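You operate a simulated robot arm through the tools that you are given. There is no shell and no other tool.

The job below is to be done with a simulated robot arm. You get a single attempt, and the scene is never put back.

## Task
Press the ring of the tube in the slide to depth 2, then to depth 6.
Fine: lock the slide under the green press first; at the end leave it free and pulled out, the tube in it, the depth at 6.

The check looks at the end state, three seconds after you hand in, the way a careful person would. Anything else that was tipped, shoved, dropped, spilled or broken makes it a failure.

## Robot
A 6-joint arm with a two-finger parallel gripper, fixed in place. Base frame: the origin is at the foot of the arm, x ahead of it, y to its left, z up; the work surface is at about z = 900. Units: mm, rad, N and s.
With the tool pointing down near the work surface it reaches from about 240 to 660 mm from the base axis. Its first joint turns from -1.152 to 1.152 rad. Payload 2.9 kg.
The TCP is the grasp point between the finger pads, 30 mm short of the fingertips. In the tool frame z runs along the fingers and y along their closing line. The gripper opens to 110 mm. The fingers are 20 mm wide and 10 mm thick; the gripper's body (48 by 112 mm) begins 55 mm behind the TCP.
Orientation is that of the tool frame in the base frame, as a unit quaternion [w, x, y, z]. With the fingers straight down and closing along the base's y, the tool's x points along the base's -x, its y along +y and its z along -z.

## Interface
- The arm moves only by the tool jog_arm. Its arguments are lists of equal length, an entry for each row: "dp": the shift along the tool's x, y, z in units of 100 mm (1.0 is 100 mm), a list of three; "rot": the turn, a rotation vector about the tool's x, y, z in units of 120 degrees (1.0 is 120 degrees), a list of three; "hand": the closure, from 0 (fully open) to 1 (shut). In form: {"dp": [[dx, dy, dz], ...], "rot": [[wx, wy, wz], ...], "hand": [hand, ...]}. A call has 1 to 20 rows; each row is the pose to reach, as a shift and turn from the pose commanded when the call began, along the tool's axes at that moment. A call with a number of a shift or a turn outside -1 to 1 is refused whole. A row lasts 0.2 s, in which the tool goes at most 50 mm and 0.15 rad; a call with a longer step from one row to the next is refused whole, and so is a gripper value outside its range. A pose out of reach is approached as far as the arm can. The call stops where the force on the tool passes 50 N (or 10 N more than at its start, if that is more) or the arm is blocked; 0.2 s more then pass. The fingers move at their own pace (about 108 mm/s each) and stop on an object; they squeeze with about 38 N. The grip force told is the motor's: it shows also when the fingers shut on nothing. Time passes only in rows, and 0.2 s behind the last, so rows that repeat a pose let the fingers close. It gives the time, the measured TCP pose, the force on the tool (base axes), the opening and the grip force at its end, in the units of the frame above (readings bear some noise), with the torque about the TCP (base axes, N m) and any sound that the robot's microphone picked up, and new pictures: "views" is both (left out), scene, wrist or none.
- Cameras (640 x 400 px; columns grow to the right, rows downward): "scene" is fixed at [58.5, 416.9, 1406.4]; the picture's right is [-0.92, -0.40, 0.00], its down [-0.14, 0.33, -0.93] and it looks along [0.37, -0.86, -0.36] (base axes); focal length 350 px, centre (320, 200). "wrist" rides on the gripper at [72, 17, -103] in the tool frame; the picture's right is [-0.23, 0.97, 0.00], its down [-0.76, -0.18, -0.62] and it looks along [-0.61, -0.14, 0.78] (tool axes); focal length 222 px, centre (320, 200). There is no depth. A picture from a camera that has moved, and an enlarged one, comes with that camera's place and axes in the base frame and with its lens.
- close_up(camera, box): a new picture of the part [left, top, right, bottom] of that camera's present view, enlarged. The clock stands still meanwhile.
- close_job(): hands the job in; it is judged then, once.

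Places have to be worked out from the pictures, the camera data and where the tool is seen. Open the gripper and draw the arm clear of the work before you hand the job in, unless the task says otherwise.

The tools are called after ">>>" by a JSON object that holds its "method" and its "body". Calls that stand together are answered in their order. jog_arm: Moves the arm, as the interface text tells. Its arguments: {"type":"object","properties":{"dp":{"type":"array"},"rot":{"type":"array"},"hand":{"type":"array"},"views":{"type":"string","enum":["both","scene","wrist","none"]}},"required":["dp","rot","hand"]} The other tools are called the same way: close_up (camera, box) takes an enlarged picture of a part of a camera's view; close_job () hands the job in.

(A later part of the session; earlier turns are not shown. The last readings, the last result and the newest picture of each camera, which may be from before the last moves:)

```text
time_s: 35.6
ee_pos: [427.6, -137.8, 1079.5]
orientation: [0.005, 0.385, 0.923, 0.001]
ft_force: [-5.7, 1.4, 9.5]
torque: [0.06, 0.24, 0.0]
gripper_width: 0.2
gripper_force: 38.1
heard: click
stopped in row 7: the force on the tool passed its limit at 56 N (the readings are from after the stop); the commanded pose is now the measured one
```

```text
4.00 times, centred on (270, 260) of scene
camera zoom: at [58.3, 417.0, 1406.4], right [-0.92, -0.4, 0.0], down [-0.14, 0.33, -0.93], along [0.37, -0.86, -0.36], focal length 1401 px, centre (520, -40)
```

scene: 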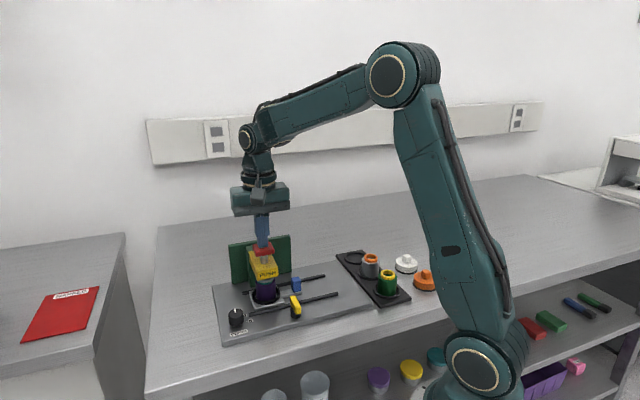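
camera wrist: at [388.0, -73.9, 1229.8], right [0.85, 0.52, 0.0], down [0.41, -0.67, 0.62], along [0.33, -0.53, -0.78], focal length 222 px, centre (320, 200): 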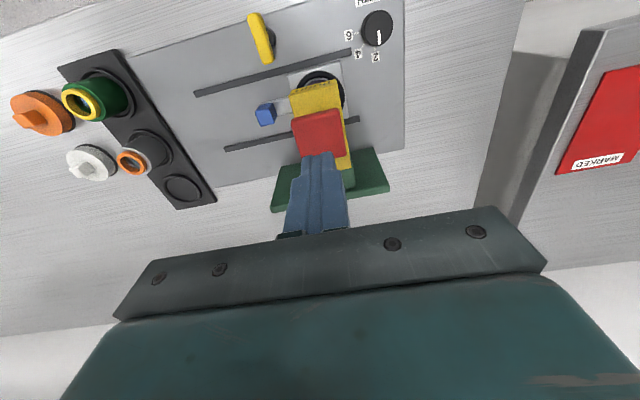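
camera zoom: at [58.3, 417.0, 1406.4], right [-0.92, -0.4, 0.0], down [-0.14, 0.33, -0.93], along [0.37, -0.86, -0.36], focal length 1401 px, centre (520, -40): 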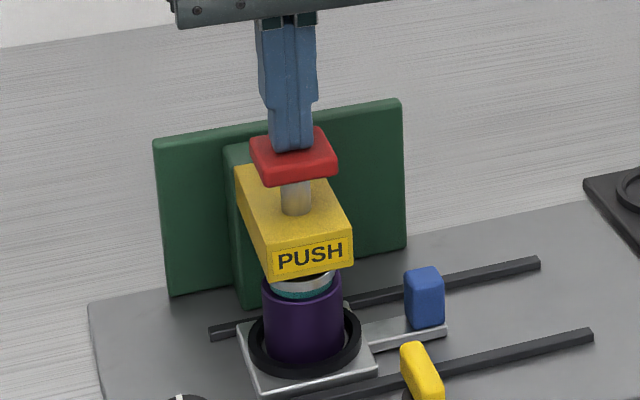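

A click was heard and the press hit its stop at 56 N, so the ring should be at depth 2. I'll lift off the button and check the ring and button.

>>> {"method": "jog_arm", "body": {"dp": [[0, 0, -0.05], [0, 0, -0.15], [0, 0, -0.3], [0, 0, -0.45]], "rot": [[0, 0, 0], [0, 0, 0], [0, 0, 0], [0, 0, 0]], "hand": [1, 1, 1, 1], "views": "both"}}

>>> {"method": "close_up", "body": {"camera": "scene", "box": [210, 210, 330, 310]}}

>>> {"method": "close_up", "body": {"camera": "scene", "box": [240, 265, 300, 310]}}

```text
time_s: 36.6
ee_pos: [426.6, -138.0, 1123.1]
orientation: [0.004, 0.384, 0.923, 0.001]
ft_force: [0.3, -1.1, -0.2]
torque: [0.01, 0.0, -0.06]
gripper_width: 0.0
gripper_force: 38.0
camera wrist: at [387.0, -73.6, 1228.2], right [0.85, 0.53, 0.01], down [0.41, -0.66, 0.63], along [0.33, -0.53, -0.78], focal length 222 px, centre (320, 200)
```

scene: 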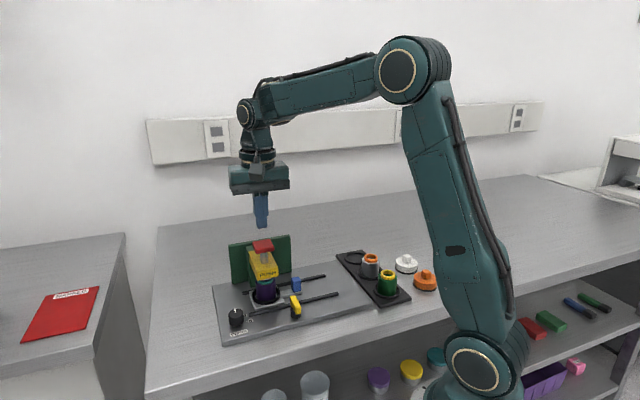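
wrist: 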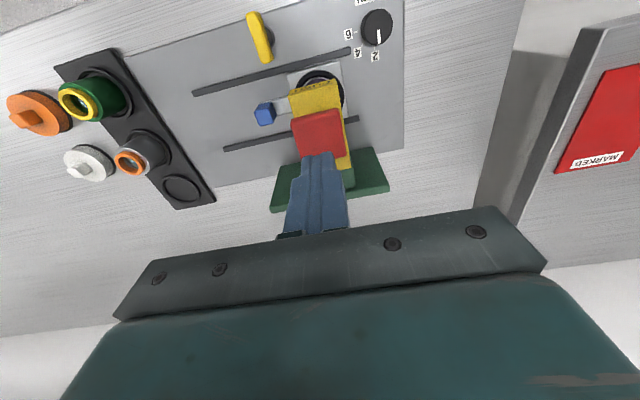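

```text
4.00 times, centred on (270, 260) of scene
camera zoom: at [58.5, 416.9, 1406.4], right [-0.92, -0.4, 0.0], down [-0.14, 0.33, -0.93], along [0.37, -0.86, -0.36], focal length 1401 px, centre (520, -40)
```

zoom: 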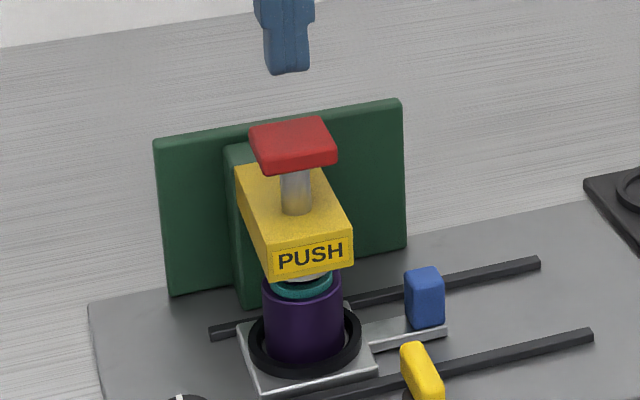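

```text
8.89 times, centred on (270, 288) of scene
camera zoom: at [58.5, 416.9, 1406.4], right [-0.92, -0.4, 0.0], down [-0.14, 0.33, -0.93], along [0.37, -0.86, -0.36], focal length 3112 px, centre (764, -578)
```

zoom: 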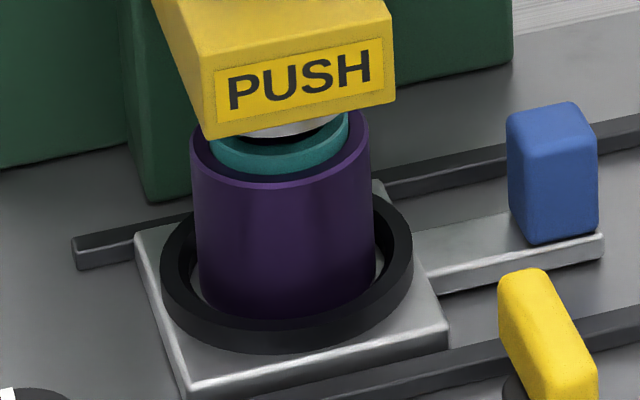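

The ring moved down about 2 mm and the button sprang back, so depth 2 is done. The dial knob is about 30 mm in diameter, centred at about (443,-46) with its top at z≈937. Turning from 2 to 6 is 90° clockwise from above, so I'll move above it with the tool pre-turned to keep the body clear of the press.

>>> {"method": "jog_arm", "body": {"dp": [[0.09, 0.127, 0], [0.18, 0.254, 0], [0.27, 0.381, 0], [0.36, 0.508, 0], [0.45, 0.635, 0.05], [0.541, 0.762, 0.1], [0.541, 0.762, 0.3], [0.541, 0.762, 0.5], [0.541, 0.762, 0.6]], "rot": [[0.0025, 0.0025, 0.02], [0.0025, 0.0025, 0.04], [0.0025, 0.0025, 0.06], [0.0025, 0.0025, 0.08], [0.0025, 0.0025, 0.1], [0.0025, 0.0025, 0.121], [0.0025, 0.0025, 0.121], [0.0025, 0.0025, 0.121], [0.0025, 0.0025, 0.121]], "hand": [0.9, 0.75, 0.6, 0.5, 0.5, 0.5, 0.5, 0.5, 0.5]}}

>>> {"method": "close_up", "body": {"camera": "wrist", "box": [220, 60, 420, 200]}}

>>> {"method": "close_up", "body": {"camera": "scene", "box": [200, 230, 300, 340]}}

```text
time_s: 38.6
ee_pos: [444.6, -44.9, 1062.9]
orientation: [0.001, 0.497, 0.868, 0.001]
ft_force: [-0.9, -0.1, 0.5]
torque: [0.03, 0.02, 0.0]
gripper_width: 55.0
gripper_force: 0.1
camera wrist: at [422.2, 26.4, 1167.9], right [0.96, 0.29, 0.0], down [0.23, -0.75, 0.62], along [0.18, -0.6, -0.78], focal length 222 px, centre (320, 200)
```

scene: 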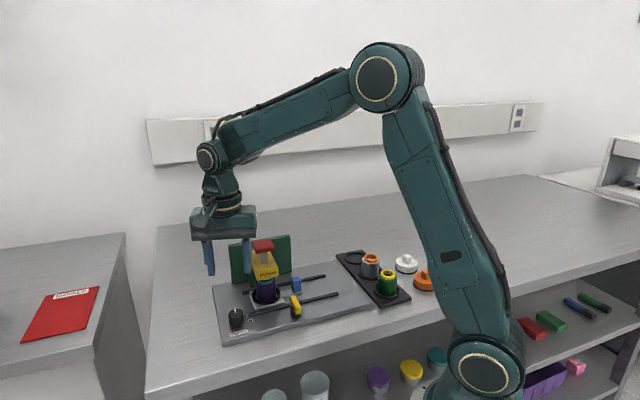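
wrist: 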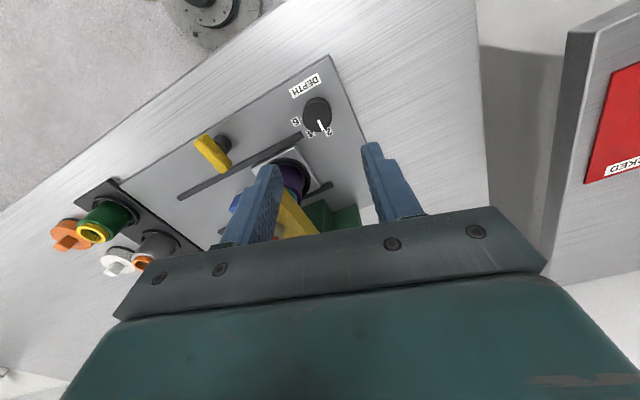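

```text
2.86 times, centred on (320, 130) of wrist
camera zoom: at [422.2, 26.4, 1167.9], right [0.96, 0.29, 0.0], down [0.23, -0.75, 0.62], along [0.18, -0.6, -0.78], focal length 635 px, centre (320, 400)
```

zoom: 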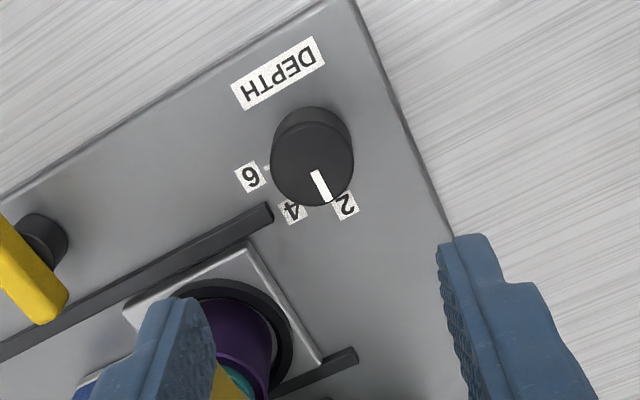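

```text
3.64 times, centred on (250, 285) of scene
camera zoom: at [58.5, 416.9, 1406.4], right [-0.92, -0.4, 0.0], down [-0.14, 0.33, -0.93], along [0.37, -0.86, -0.36], focal length 1273 px, centre (574, -109)
```

zoom: 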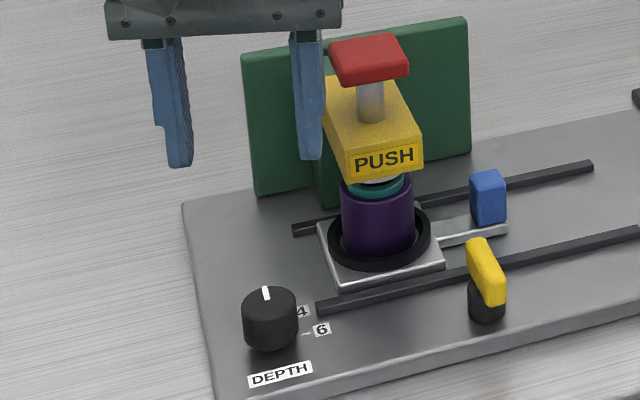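

The knob centre sits about 2.8 mm toward -y of the tool axis. I'll correct that and descend part way.

>>> {"method": "jog_arm", "body": {"dp": [[0, -0.028, 0.15], [0, -0.028, 0.3], [0, -0.028, 0.45], [0, -0.028, 0.6], [0, -0.028, 0.7]], "rot": [[0, 0, 0], [0, 0, 0], [0, 0, 0], [0, 0, 0], [0, 0, 0]], "hand": [0.52, 0.55, 0.55, 0.55, 0.55]}}

>>> {"method": "close_up", "body": {"camera": "wrist", "box": [220, 80, 420, 220]}}

>>> {"method": "close_up", "body": {"camera": "scene", "box": [200, 230, 300, 340]}}

```text
time_s: 39.9
ee_pos: [441.8, -46.3, 994.8]
orientation: [0.001, 0.497, 0.868, 0.001]
ft_force: [0.6, -0.4, -0.3]
torque: [0.0, 0.01, 0.03]
gripper_width: 49.9
gripper_force: 0.1
camera wrist: at [419.4, 24.8, 1098.4], right [0.96, 0.29, 0.0], down [0.23, -0.75, 0.62], along [0.18, -0.6, -0.78], focal length 222 px, centre (320, 200)
```

scene: 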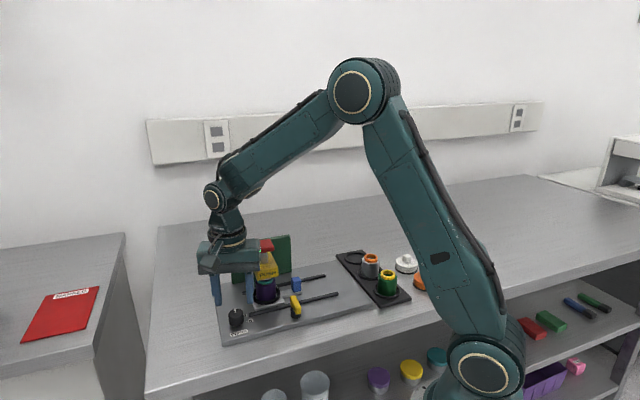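
wrist: 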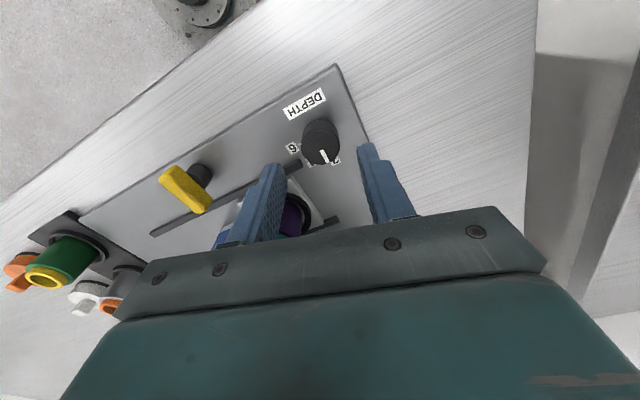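

```text
2.86 times, centred on (320, 150) of wrist
camera zoom: at [419.4, 24.8, 1098.4], right [0.96, 0.29, 0.0], down [0.23, -0.75, 0.62], along [0.18, -0.6, -0.78], focal length 635 px, centre (320, 343)
```

zoom: 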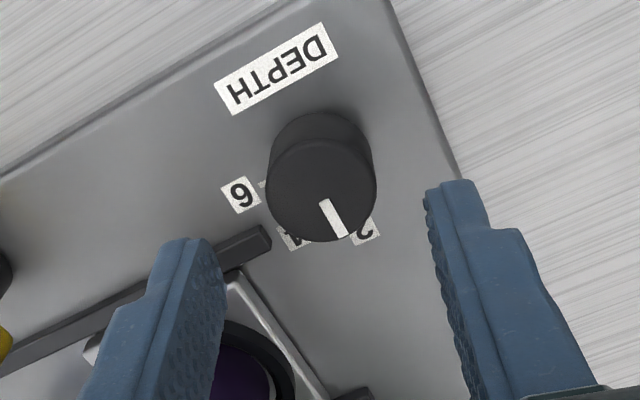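

```text
3.64 times, centred on (250, 285) of scene
camera zoom: at [58.5, 416.9, 1406.4], right [-0.92, -0.4, 0.0], down [-0.14, 0.33, -0.93], along [0.37, -0.86, -0.36], focal length 1273 px, centre (574, -109)
```

zoom: 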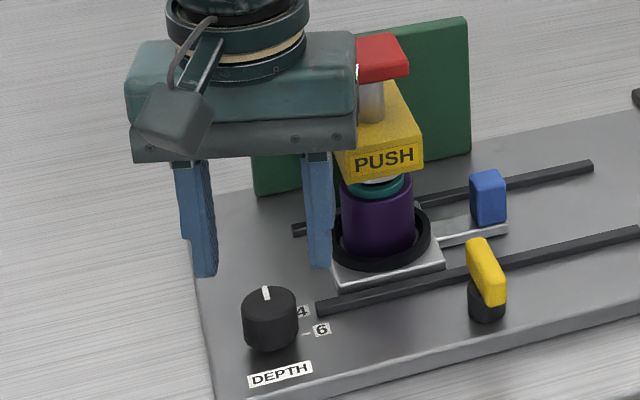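

The knob is now centred between the fingers and the gripper body clears the press arm. I'll descend to grip height and close.

>>> {"method": "jog_arm", "body": {"dp": [[0, 0, 0.15], [0, 0, 0.3], [0, 0, 0.38], [0, 0, 0.43]], "rot": [[0, 0, 0], [0, 0, 0], [0, 0, 0], [0, 0, 0]], "hand": [0.55, 0.55, 0.55, 0.55], "views": "none"}}

>>> {"method": "close_up", "body": {"camera": "wrist", "box": [220, 80, 420, 220]}}

>>> {"method": "close_up", "body": {"camera": "scene", "box": [200, 230, 300, 340]}}

```text
time_s: 40.9
ee_pos: [442.5, -46.8, 951.0]
orientation: [0.001, 0.498, 0.867, 0.0]
ft_force: [0.1, 0.2, 0.3]
torque: [0.01, -0.02, 0.03]
gripper_width: 49.8
gripper_force: 0.0
```

```text
2.86 times, centred on (320, 150) of wrist
camera zoom: at [419.4, 24.5, 1054.9], right [0.96, 0.29, 0.0], down [0.23, -0.75, 0.62], along [0.18, -0.6, -0.78], focal length 635 px, centre (320, 343)
```

zoom: 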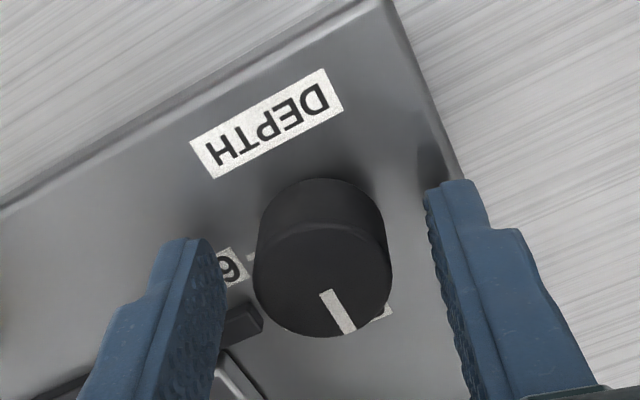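

```text
3.64 times, centred on (250, 285) of scene
camera zoom: at [58.5, 416.9, 1406.4], right [-0.92, -0.4, 0.0], down [-0.14, 0.33, -0.93], along [0.37, -0.86, -0.36], focal length 1273 px, centre (574, -109)
```

zoom: 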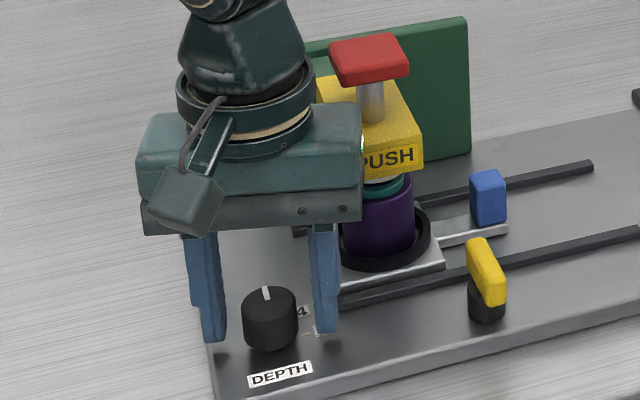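

The knob is 1.5 mm ahead of the tool axis. I'll trim that and close on the knob.

>>> {"method": "jog_arm", "body": {"dp": [[-0.015, 0.003, 0], [-0.015, 0.003, 0], [-0.015, 0.003, 0], [-0.015, 0.003, 0]], "rot": [[0, 0, 0], [0, 0, 0], [0, 0, 0], [0, 0, 0]], "hand": [0.65, 0.8, 1.0, 1.0], "views": "none"}}

>>> {"method": "close_up", "body": {"camera": "wrist", "box": [220, 80, 420, 220]}}

```text
time_s: 41.9
ee_pos: [443.2, -48.0, 950.5]
orientation: [0.001, 0.498, 0.867, 0.0]
ft_force: [-1.5, 1.2, -1.6]
torque: [0.05, 0.04, -0.02]
gripper_width: 29.4
gripper_force: 45.0
```

```text
2.86 times, centred on (320, 150) of wrist
camera zoom: at [420.6, 23.5, 1055.1], right [0.96, 0.3, 0.0], down [0.23, -0.75, 0.62], along [0.18, -0.6, -0.78], focal length 635 px, centre (320, 343)
```

zoom: 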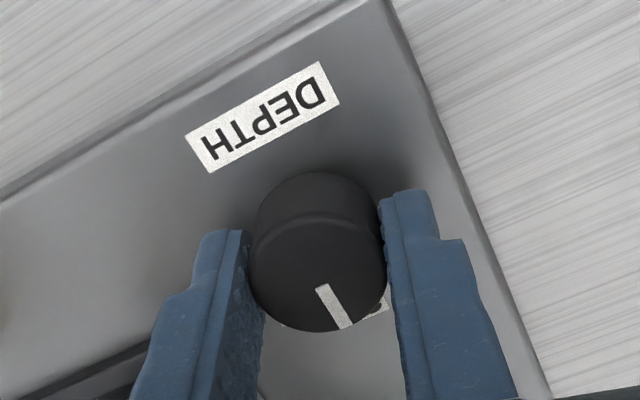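

The knob is gripped at 29.4 mm with little side force. I'll turn 30° clockwise first and check that it follows.

>>> {"method": "jog_arm", "body": {"dp": [[0, 0, 0], [0, 0, 0], [0, 0, 0], [0, 0, 0], [0, 0, 0]], "rot": [[0, 0, 0.05], [0, 0, 0.1], [0, 0, 0.15], [0, 0, 0.2], [0, 0, 0.25]], "hand": [1, 1, 1, 1, 1], "views": "scene"}}

>>> {"method": "close_up", "body": {"camera": "wrist", "box": [220, 80, 420, 220]}}

>>> {"method": "close_up", "body": {"camera": "scene", "box": [200, 230, 300, 340]}}

```text
time_s: 43.0
ee_pos: [442.0, -47.7, 950.0]
orientation: [0.0, 0.706, 0.708, -0.001]
ft_force: [-6.5, -3.2, -0.1]
torque: [-0.11, 0.28, -0.01]
gripper_width: 29.4
gripper_force: 45.3
```

scene: 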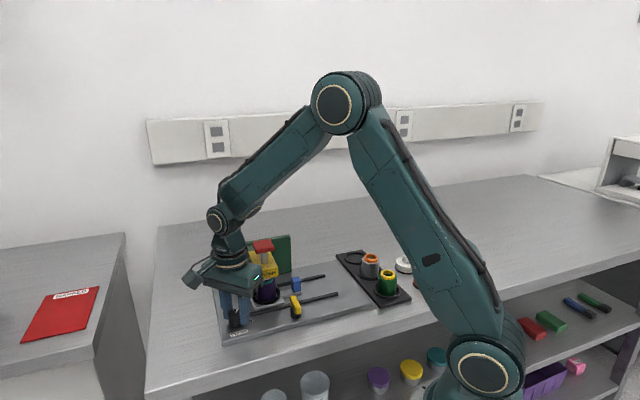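

```text
2.86 times, centred on (320, 150) of wrist
camera zoom: at [458.7, 24.7, 1055.1], right [0.97, -0.23, 0.0], down [-0.18, -0.76, 0.62], along [-0.14, -0.61, -0.78], focal length 635 px, centre (320, 343)
```

zoom: 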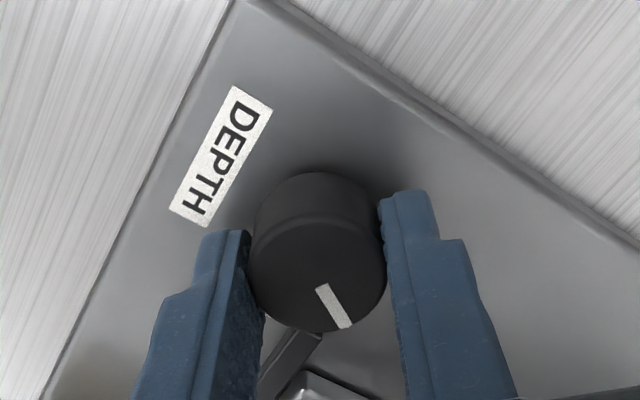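

```text
3.64 times, centred on (250, 285) of scene
camera zoom: at [58.4, 416.8, 1406.5], right [-0.92, -0.4, 0.0], down [-0.14, 0.33, -0.93], along [0.37, -0.86, -0.36], focal length 1273 px, centre (574, -109)
```

zoom: 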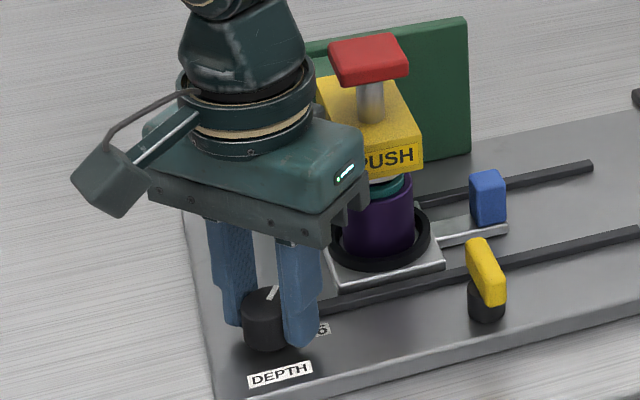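

The knob follows without slip. I'll turn the remaining 60°.

>>> {"method": "jog_arm", "body": {"dp": [[0, 0, 0], [0, 0, 0], [0, 0, 0], [0, 0, 0], [0, 0, 0], [0, 0, 0], [0, 0, 0], [0, 0, 0], [0, 0, 0], [0, 0, 0]], "rot": [[0, 0, 0.05], [0, 0, 0.1], [0, 0, 0.15], [0, 0, 0.2], [0, 0, 0.25], [0, 0, 0.3], [0, 0, 0.35], [0, 0, 0.4], [0, 0, 0.45], [0, 0, 0.5]], "hand": [1, 1, 1, 1, 1, 1, 1, 1, 1, 1], "views": "scene"}}

>>> {"method": "close_up", "body": {"camera": "wrist", "box": [220, 80, 420, 220]}}

>>> {"method": "close_up", "body": {"camera": "scene", "box": [200, 230, 300, 340]}}

```text
time_s: 45.2
ee_pos: [441.1, -46.1, 951.2]
orientation: [-0.003, 0.965, 0.261, -0.002]
ft_force: [-22.4, 0.5, 4.2]
torque: [0.02, 0.49, 0.31]
gripper_width: 29.2
gripper_force: 44.9
```

scene: 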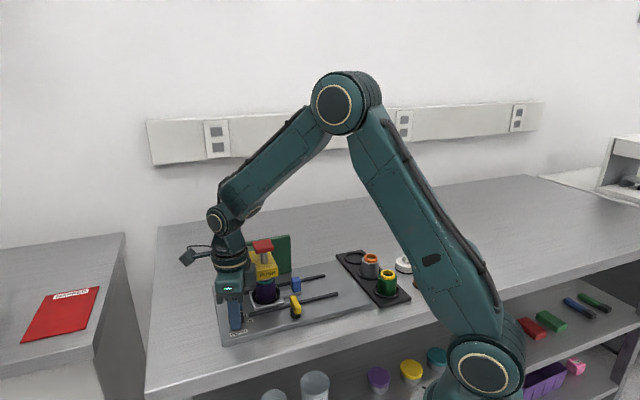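

```text
2.86 times, centred on (320, 150) of wrist
camera zoom: at [512.0, -25.2, 1054.8], right [0.3, -0.96, 0.0], down [-0.74, -0.23, 0.63], along [-0.6, -0.18, -0.78], focal length 635 px, centre (320, 343)
```

zoom: 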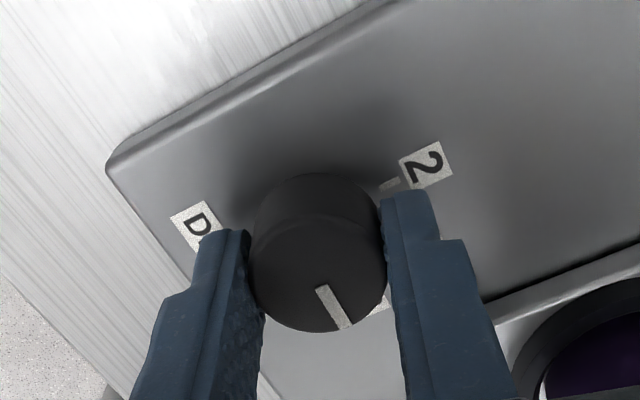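

```text
3.64 times, centred on (250, 285) of scene
camera zoom: at [57.9, 416.9, 1406.4], right [-0.92, -0.4, 0.0], down [-0.14, 0.33, -0.93], along [0.37, -0.86, -0.36], focal length 1273 px, centre (574, -109)
```

zoom: 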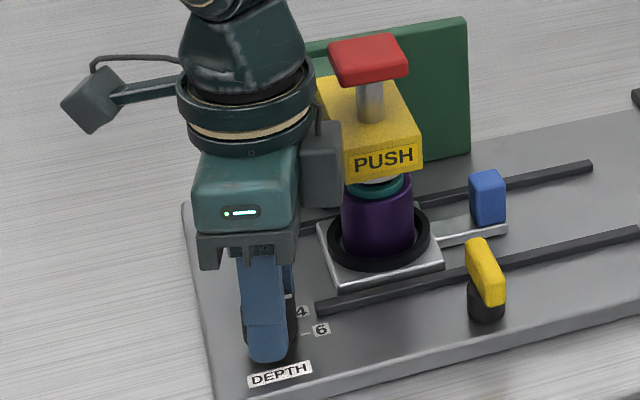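

The tool has turned a full 90° and the pointer moved with it. There is a 22 N side load from eccentricity, so I'll relieve it about 2 mm, open, and lift to read the dial.

>>> {"method": "jog_arm", "body": {"dp": [[-0.015, -0.01, 0], [-0.015, -0.01, 0], [-0.015, -0.01, 0], [-0.015, -0.01, 0], [-0.015, -0.01, -0.1], [-0.015, -0.01, -0.3], [-0.015, -0.01, -0.55], [-0.015, -0.01, -0.8], [-0.015, -0.01, -1.0]], "rot": [[0, 0, 0], [0, 0, 0], [0, 0, 0], [0, 0, 0], [0, 0, 0], [0, 0, 0], [0, 0, 0], [0, 0, 0], [0, 0, 0]], "hand": [1, 0.7, 0.6, 0.57, 0.57, 0.57, 0.57, 0.57, 0.57]}}

>>> {"method": "close_up", "body": {"camera": "wrist", "box": [250, 60, 390, 160]}}

>>> {"method": "close_up", "body": {"camera": "scene", "box": [220, 290, 280, 340]}}

```text
time_s: 47.2
ee_pos: [439.8, -46.4, 1052.3]
orientation: [0.0, 0.965, 0.262, 0.0]
ft_force: [-0.6, -0.3, -0.7]
torque: [0.01, 0.0, 0.0]
gripper_width: 47.4
gripper_force: 0.0
camera wrist: at [511.0, -25.4, 1155.4], right [0.29, -0.96, 0.0], down [-0.75, -0.23, 0.62], along [-0.6, -0.18, -0.78], focal length 222 px, centre (320, 200)
```

scene: 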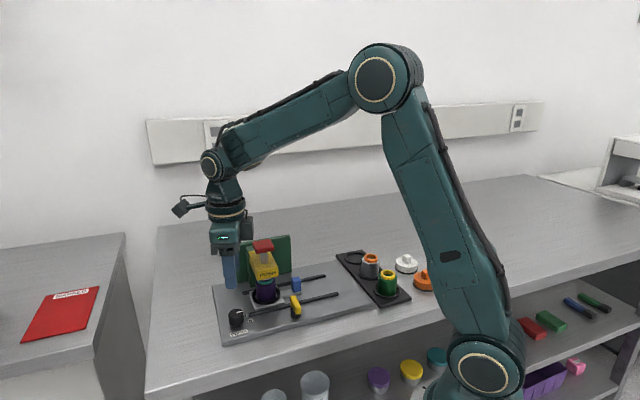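
wrist: 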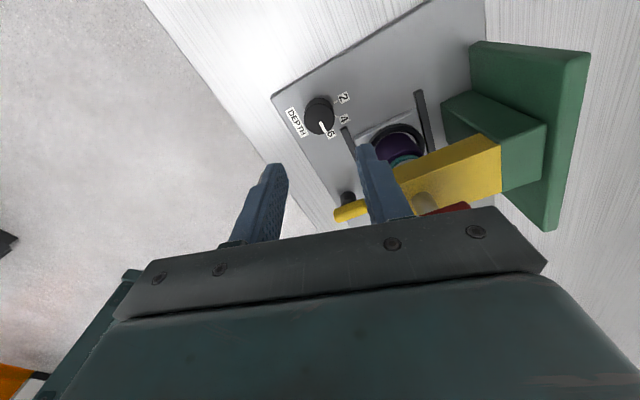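

```text
4.00 times, centred on (320, 110) of wrist
camera zoom: at [511.0, -25.4, 1155.4], right [0.29, -0.96, 0.0], down [-0.75, -0.23, 0.62], along [-0.6, -0.18, -0.78], focal length 888 px, centre (320, 560)
```

zoom: 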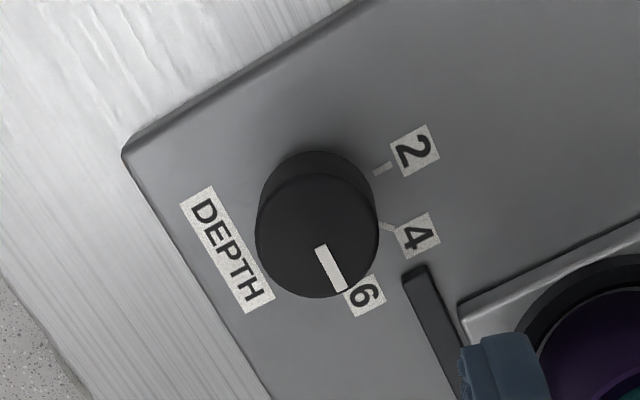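

```text
8.00 times, centred on (250, 315) of scene
camera zoom: at [58.5, 416.9, 1406.4], right [-0.92, -0.4, 0.0], down [-0.14, 0.33, -0.93], along [0.37, -0.86, -0.36], focal length 2801 px, centre (880, -720)
```

zoom: 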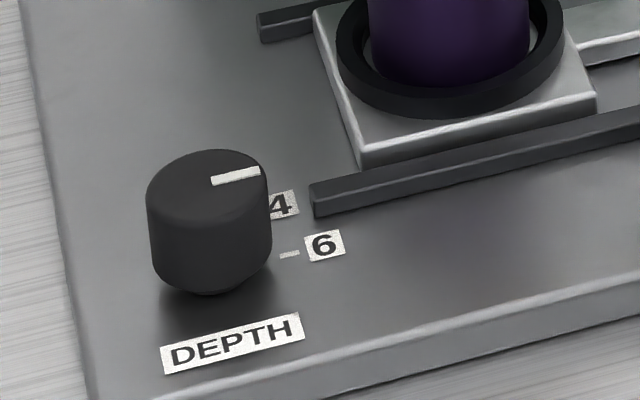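

The pointer now lines up with the 6 tick within a degree. I'll rise, close the fingers, turn back, and move above the red button again.

>>> {"method": "jog_arm", "body": {"dp": [[0, 0, -0.25], [0, 0, -0.5], [0, 0, -0.73], [-0.05, 0.06, -0.73], [-0.1, 0.13, -0.73], [-0.16, 0.2, -0.73], [-0.21, 0.27, -0.73], [-0.27, 0.34, -0.73], [-0.32, 0.41, -0.73], [-0.37, 0.47, -0.73], [-0.43, 0.54, -0.73], [-0.48, 0.61, -0.73], [-0.53, 0.67, -0.73], [-0.574, 0.731, -0.73]], "rot": [[0, 0, -0.0623], [0, 0, -0.1245], [0, 0, -0.1868], [0, 0, -0.249], [0, 0, -0.3113], [0, 0, -0.3736], [0, 0, -0.4358], [0, 0, -0.498], [0, 0, -0.5604], [0, 0, -0.6226], [0, 0, -0.685], [0, 0, -0.7472], [0, 0, -0.8094], [0, 0, -0.8717]], "hand": [0.57, 0.57, 0.7, 0.85, 1, 1, 1, 1, 1, 1, 1, 1, 1, 1]}}

>>> {"method": "close_up", "body": {"camera": "wrist", "box": [220, 60, 460, 220]}}

>>> {"method": "close_up", "body": {"camera": "scene", "box": [210, 190, 330, 310]}}

```text
time_s: 50.2
ee_pos: [427.5, -139.0, 1124.1]
orientation: [0.001, 0.383, 0.924, 0.0]
ft_force: [0.1, 0.1, 0.2]
torque: [0.0, 0.01, 0.02]
gripper_width: 0.0
gripper_force: 37.8
camera wrist: at [388.1, -76.5, 1228.6], right [0.85, 0.53, 0.0], down [0.41, -0.66, 0.62], along [0.33, -0.53, -0.78], focal length 222 px, centre (320, 200)
```

scene: 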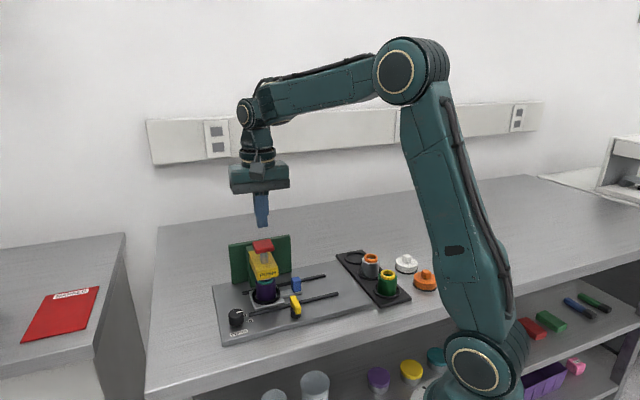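
wrist: 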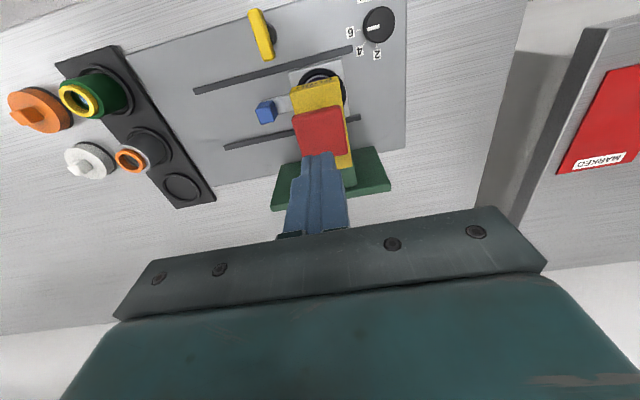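

```text
2.50 times, centred on (340, 140) of wrist
camera zoom: at [388.1, -76.5, 1228.6], right [0.85, 0.53, 0.0], down [0.41, -0.66, 0.62], along [0.33, -0.53, -0.78], focal length 555 px, centre (270, 350)
```

zoom: 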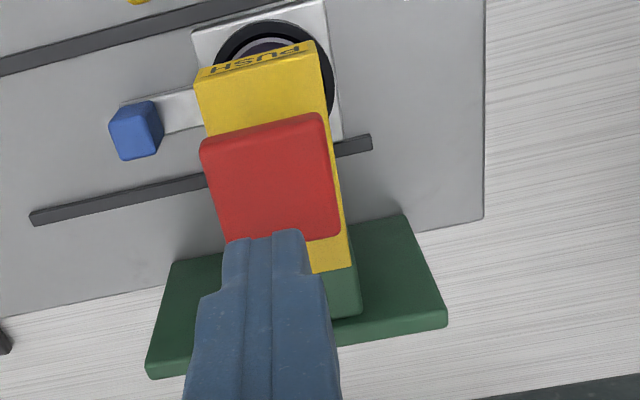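

```text
3.33 times, centred on (270, 250) of scene
camera zoom: at [58.5, 416.9, 1406.4], right [-0.92, -0.4, 0.0], down [-0.14, 0.33, -0.93], along [0.37, -0.86, -0.36], focal length 1167 px, centre (487, 33)
```

zoom: 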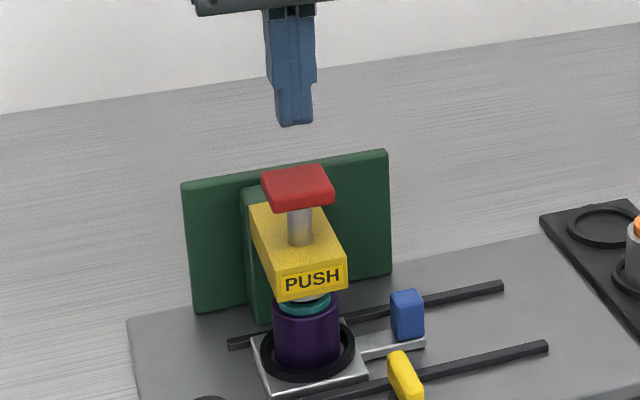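

The fingers are aligned over the button again with the dial at 6. I'll press down slowly until the stop.

>>> {"method": "jog_arm", "body": {"dp": [[0, 0, 0.2], [0, 0, 0.35], [0, 0, 0.4], [0, 0, 0.43], [0, 0, 0.46], [0, 0, 0.49], [0, 0, 0.52], [0, 0, 0.55], [0, 0, 0.58], [0, 0, 0.61]], "rot": [[0, 0, 0], [0, 0, 0], [0, 0, 0], [0, 0, 0], [0, 0, 0], [0, 0, 0], [0, 0, 0], [0, 0, 0], [0, 0, 0], [0, 0, 0]], "hand": [1, 1, 1, 1, 1, 1, 1, 1, 1, 1], "views": "scene"}}

>>> {"method": "close_up", "body": {"camera": "scene", "box": [210, 210, 330, 310]}}

```text
time_s: 52.0
ee_pos: [427.9, -139.1, 1076.4]
orientation: [0.005, 0.383, 0.924, 0.0]
ft_force: [-4.4, 1.5, 8.5]
torque: [0.08, 0.19, -0.01]
gripper_width: 0.0
gripper_force: 37.7
heard: click
stopped in row 8: the force on the tool passed its limit at 56 N (the readings are from after the stop); the commanded pose is now the measured one
```

scene: 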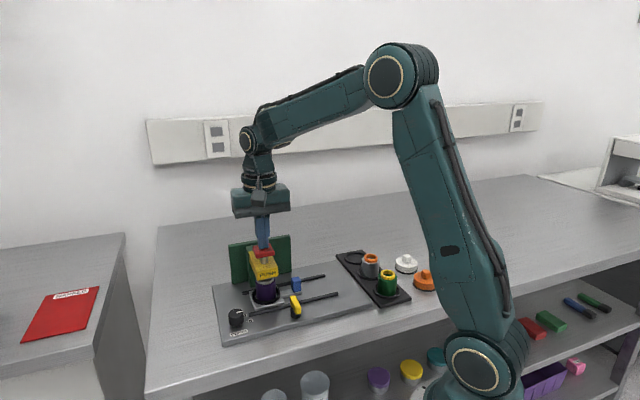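

```text
4.00 times, centred on (270, 260) of scene
camera zoom: at [58.3, 417.0, 1406.4], right [-0.92, -0.4, 0.0], down [-0.14, 0.33, -0.93], along [0.37, -0.86, -0.36], focal length 1401 px, centre (520, -40)
```

zoom: 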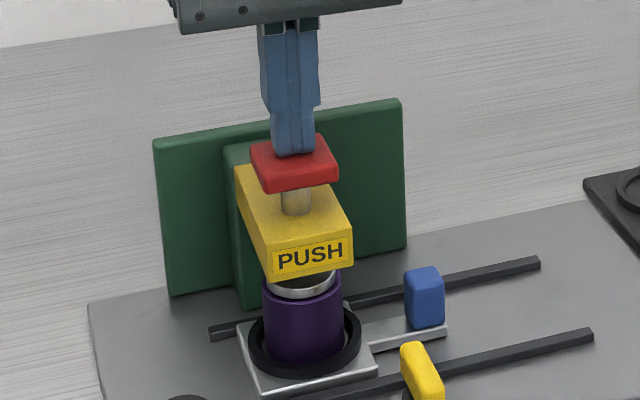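

A second click and a deeper stop: the ring is now level with or inside the tube. I'll lift off and check.

>>> {"method": "jog_arm", "body": {"dp": [[0, 0, -0.05], [0, 0, -0.15], [0, 0, -0.3], [0, 0, -0.45]], "rot": [[0, 0, 0], [0, 0, 0], [0, 0, 0], [0, 0, 0]], "hand": [1, 1, 1, 1], "views": "both"}}

>>> {"method": "close_up", "body": {"camera": "scene", "box": [210, 210, 330, 310]}}

>>> {"method": "close_up", "body": {"camera": "scene", "box": [240, 265, 300, 310]}}

```text
time_s: 53.0
ee_pos: [429.2, -139.6, 1120.8]
orientation: [0.004, 0.383, 0.924, 0.0]
ft_force: [0.1, -0.6, 0.9]
torque: [-0.05, -0.02, -0.03]
gripper_width: 0.0
gripper_force: 38.2
camera wrist: at [388.2, -75.9, 1224.2], right [0.85, 0.53, 0.01], down [0.41, -0.66, 0.63], along [0.34, -0.53, -0.78], focal length 222 px, centre (320, 200)
```

scene: 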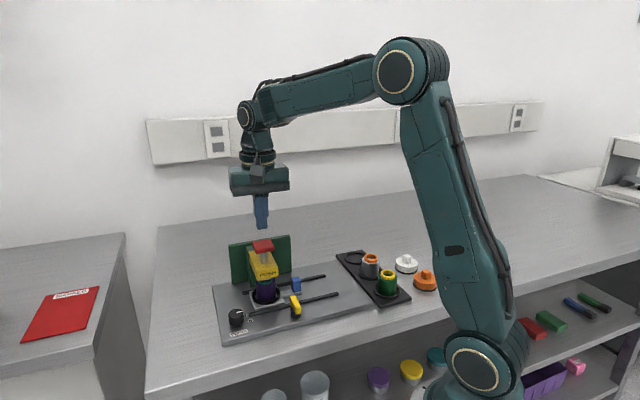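
wrist: 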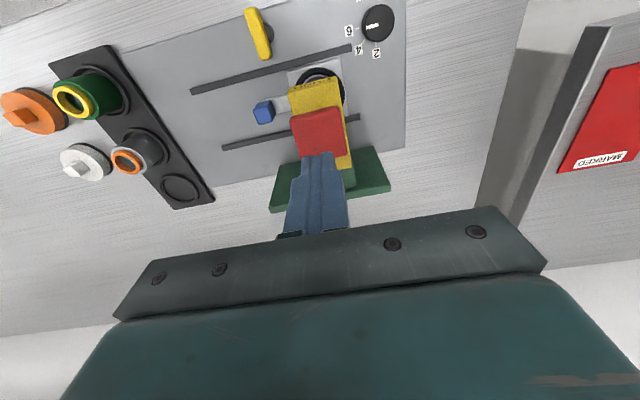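

```text
4.00 times, centred on (270, 260) of scene
camera zoom: at [58.5, 416.9, 1406.4], right [-0.92, -0.4, 0.0], down [-0.14, 0.33, -0.93], along [0.37, -0.86, -0.36], focal length 1401 px, centre (520, -40)
```

zoom: 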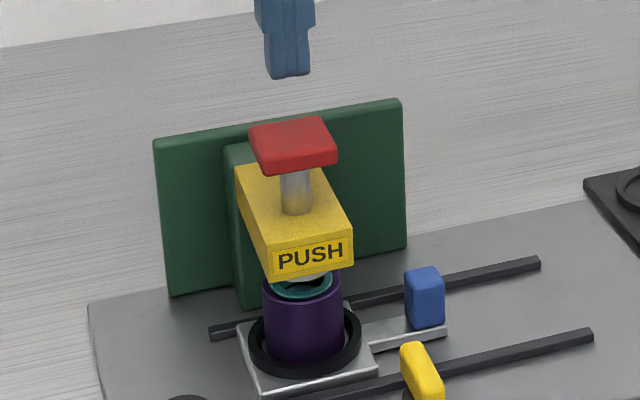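

```text
8.89 times, centred on (270, 288) of scene
camera zoom: at [58.5, 416.9, 1406.4], right [-0.92, -0.4, 0.0], down [-0.14, 0.33, -0.93], along [0.37, -0.86, -0.36], focal length 3112 px, centre (764, -578)
```

zoom: 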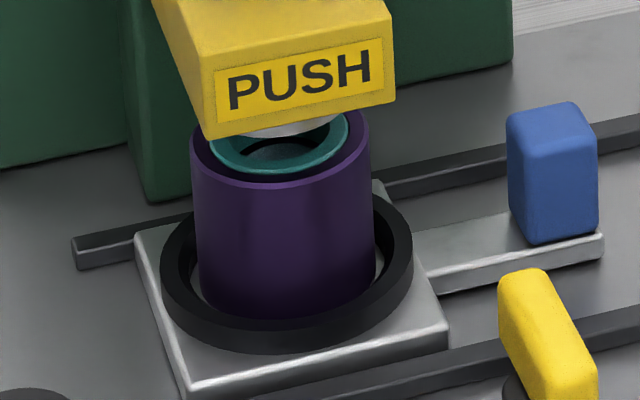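

The ring is now nearly flush with the tube top, so depth 6 is done. Next is unlocking: I'll move the closed fingers to the rear side of the bar's near end so I can push it back clockwise away from the press.

>>> {"method": "jog_arm", "body": {"dp": [[0.16, -0.11, 0], [0.33, -0.22, 0], [0.5, -0.33, 0], [0.66, -0.44, 0], [0.82, -0.55, 0.1], [0.982, -0.665, 0.3], [0.982, -0.665, 0.55], [0.982, -0.665, 0.8]], "rot": [[0.0025, 0.0025, 0], [0.0025, 0.0025, 0], [0.0025, 0.0025, 0], [0.0025, 0.0025, 0], [0.0025, 0.0025, 0], [0.0025, 0.0025, 0], [0.0025, 0.0025, 0], [0.0025, 0.0025, 0]], "hand": [1, 1, 1, 1, 1, 1, 1, 1]}}

>>> {"method": "close_up", "body": {"camera": "wrist", "box": [240, 60, 440, 200]}}

>>> {"method": "close_up", "body": {"camera": "scene", "box": [240, 230, 360, 330]}}

```text
time_s: 54.9
ee_pos: [311.6, -115.7, 1038.2]
orientation: [0.0, 0.384, 0.924, -0.001]
ft_force: [0.4, 0.0, -0.1]
torque: [0.02, 0.01, -0.03]
gripper_width: 0.2
gripper_force: 38.3
camera wrist: at [272.4, -53.2, 1142.1], right [0.85, 0.53, 0.0], down [0.41, -0.66, 0.63], along [0.33, -0.53, -0.78], focal length 222 px, centre (320, 200)
```

scene: 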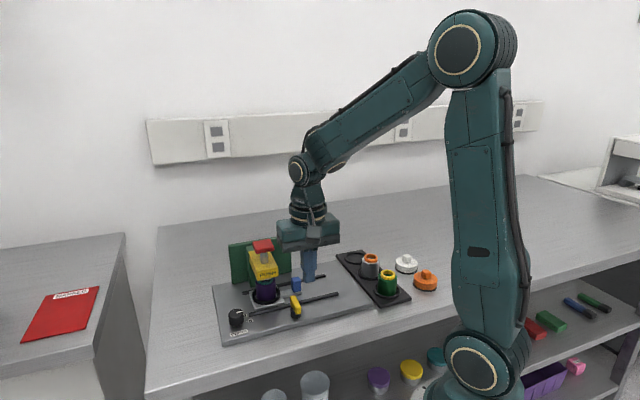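
wrist: 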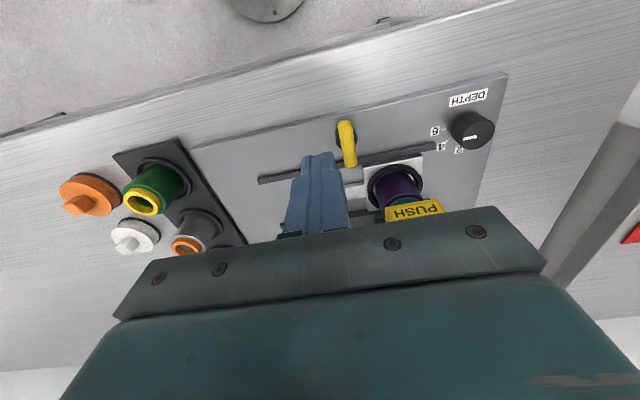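

```text
2.86 times, centred on (340, 130) of wrist
camera zoom: at [272.4, -53.2, 1142.1], right [0.85, 0.53, 0.0], down [0.41, -0.66, 0.63], along [0.33, -0.53, -0.78], focal length 635 px, centre (263, 400)
```

zoom: 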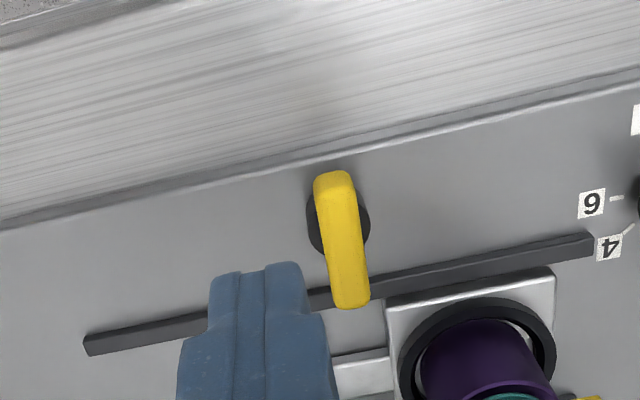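

```text
4.00 times, centred on (300, 280) of scene
camera zoom: at [58.5, 416.9, 1406.4], right [-0.92, -0.4, 0.0], down [-0.14, 0.33, -0.93], along [0.37, -0.86, -0.36], focal length 1401 px, centre (400, -120)
```

zoom: 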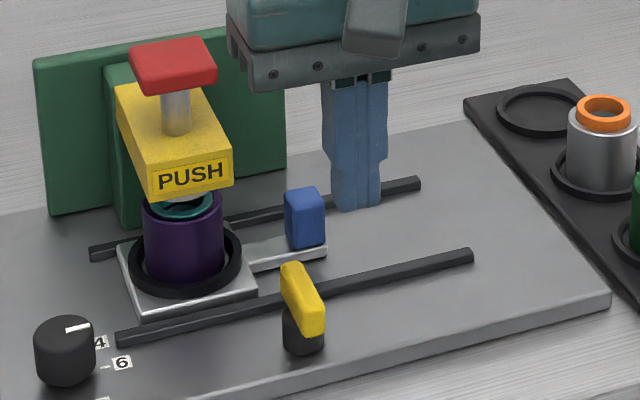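

Geometry checks out: the fingers will land about 5 mm behind the bar's near end. I'll lower to fingertip height z≈935.

>>> {"method": "jog_arm", "body": {"dp": [[0, 0, 0.2], [0, 0, 0.4], [0, 0, 0.6], [0, 0, 0.67], [0, 0, 0.73]], "rot": [[0, 0, 0], [0, 0, 0], [0, 0, 0], [0, 0, 0], [0, 0, 0]], "hand": [1, 1, 1, 1, 1], "views": "none"}}

>>> {"method": "close_up", "body": {"camera": "wrist", "box": [240, 90, 420, 230]}}

>>> {"method": "close_up", "body": {"camera": "scene", "box": [250, 260, 340, 330]}}

```text
time_s: 56.0
ee_pos: [314.2, -118.3, 966.6]
orientation: [0.002, 0.384, 0.923, -0.002]
ft_force: [-0.1, -0.6, 0.2]
torque: [-0.02, -0.02, 0.02]
gripper_width: 0.0
gripper_force: 38.2
```

```text
2.86 times, centred on (330, 160) of wrist
camera zoom: at [273.5, -53.9, 1069.7], right [0.85, 0.53, 0.0], down [0.41, -0.66, 0.63], along [0.33, -0.53, -0.78], focal length 635 px, centre (291, 314)
```

zoom: 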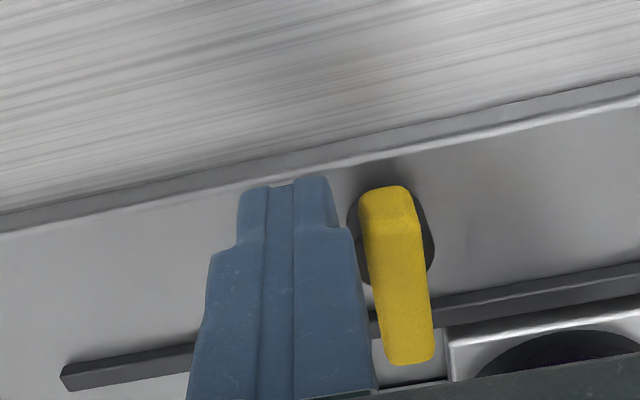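

```text
5.71 times, centred on (295, 295) of scene
camera zoom: at [58.5, 416.9, 1406.4], right [-0.92, -0.4, 0.0], down [-0.14, 0.33, -0.93], along [0.37, -0.86, -0.36], focal length 2001 px, centre (463, -343)
```

zoom: 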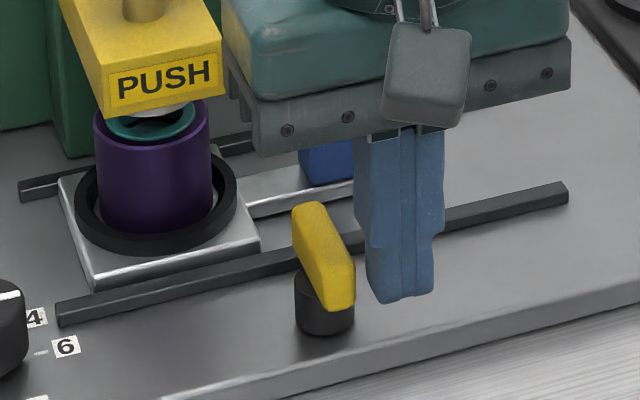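

The fingers stand just behind the bar's near end. I'll push it along the arc to about 45°.

>>> {"method": "jog_arm", "body": {"dp": [[0.01, 0.024, 0], [0.02, 0.048, 0], [0.027, 0.08, 0], [0.033, 0.11, 0], [0.033, 0.127, 0], [0.029, 0.147, 0], [0.024, 0.166, 0]], "rot": [[0, 0, 0], [0, 0, 0], [0, 0, 0], [0, 0, 0], [0, 0, 0], [0, 0, 0], [0, 0, 0]], "hand": [1, 1, 1, 1, 1, 1, 1], "views": "none"}}

>>> {"method": "close_up", "body": {"camera": "wrist", "box": [240, 90, 420, 230]}}

>>> {"method": "close_up", "body": {"camera": "scene", "box": [250, 260, 340, 330]}}

```text
time_s: 57.6
ee_pos: [322.3, -103.5, 965.1]
orientation: [0.002, 0.384, 0.923, -0.002]
ft_force: [-2.1, 2.0, -0.4]
torque: [0.07, 0.11, 0.01]
gripper_width: 0.0
gripper_force: 38.1
```

```text
2.86 times, centred on (330, 160) of wrist
camera zoom: at [283.3, -40.1, 1069.9], right [0.85, 0.53, 0.0], down [0.41, -0.66, 0.63], along [0.33, -0.53, -0.78], focal length 635 px, centre (291, 314)
```

zoom: 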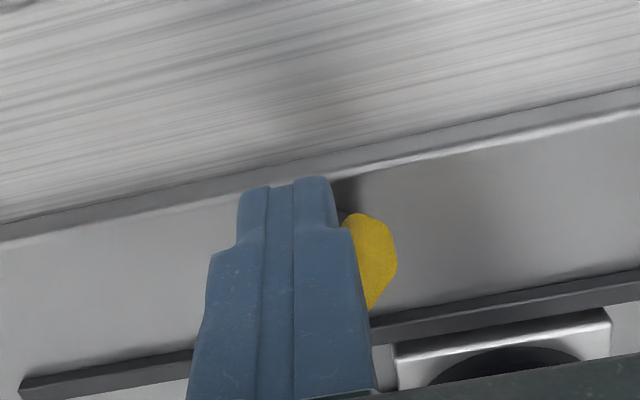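

```text
5.71 times, centred on (295, 295) of scene
camera zoom: at [58.5, 417.0, 1406.4], right [-0.92, -0.4, 0.0], down [-0.14, 0.33, -0.93], along [0.37, -0.86, -0.36], focal length 2001 px, centre (463, -343)
```

zoom: 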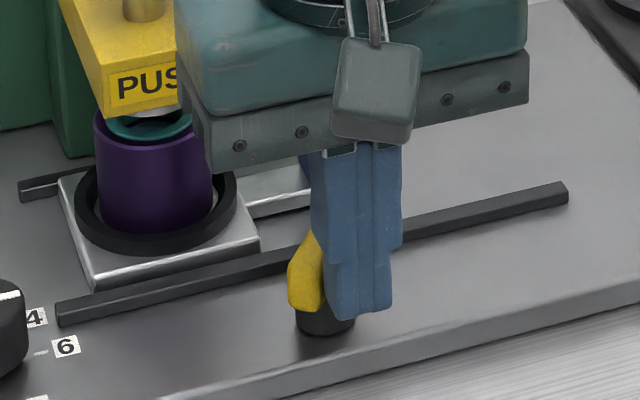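

The bar is turning at low force. I'll continue along the arc to 90°.

>>> {"method": "jog_arm", "body": {"dp": [[-0.01, 0.018, 0], [-0.019, 0.035, 0], [-0.032, 0.05, 0], [-0.046, 0.065, 0], [-0.063, 0.076, 0], [-0.08, 0.086, 0]], "rot": [[0, 0, 0], [0, 0, 0], [0, 0, 0], [0, 0, 0], [0, 0, 0], [0, 0, 0]], "hand": [1, 1, 1, 1, 1, 1], "views": "none"}}

>>> {"method": "close_up", "body": {"camera": "wrist", "box": [240, 90, 420, 230]}}

>>> {"method": "close_up", "body": {"camera": "scene", "box": [250, 260, 340, 330]}}

```text
time_s: 59.0
ee_pos: [334.7, -103.1, 964.9]
orientation: [0.001, 0.384, 0.923, -0.001]
ft_force: [-2.0, 3.7, 0.6]
torque: [0.11, 0.06, 0.02]
gripper_width: 0.0
gripper_force: 37.1
```

```text
2.86 times, centred on (330, 160) of wrist
camera zoom: at [294.8, -40.1, 1069.7], right [0.85, 0.53, 0.0], down [0.41, -0.66, 0.63], along [0.33, -0.53, -0.78], focal length 635 px, centre (291, 314)
```

zoom: 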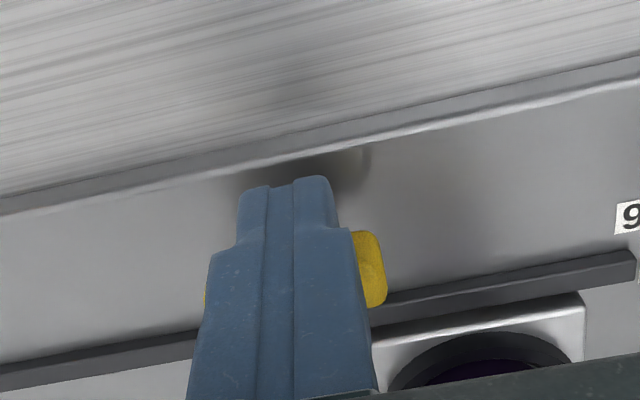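

```text
5.71 times, centred on (295, 295) of scene
camera zoom: at [58.5, 417.0, 1406.4], right [-0.92, -0.4, 0.0], down [-0.14, 0.33, -0.93], along [0.37, -0.86, -0.36], focal length 2001 px, centre (463, -343)
```

zoom: 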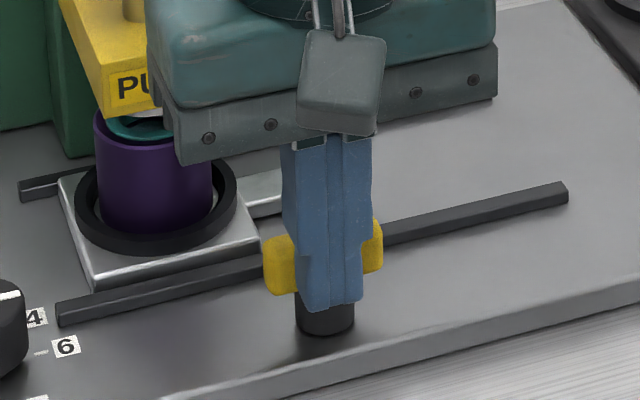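

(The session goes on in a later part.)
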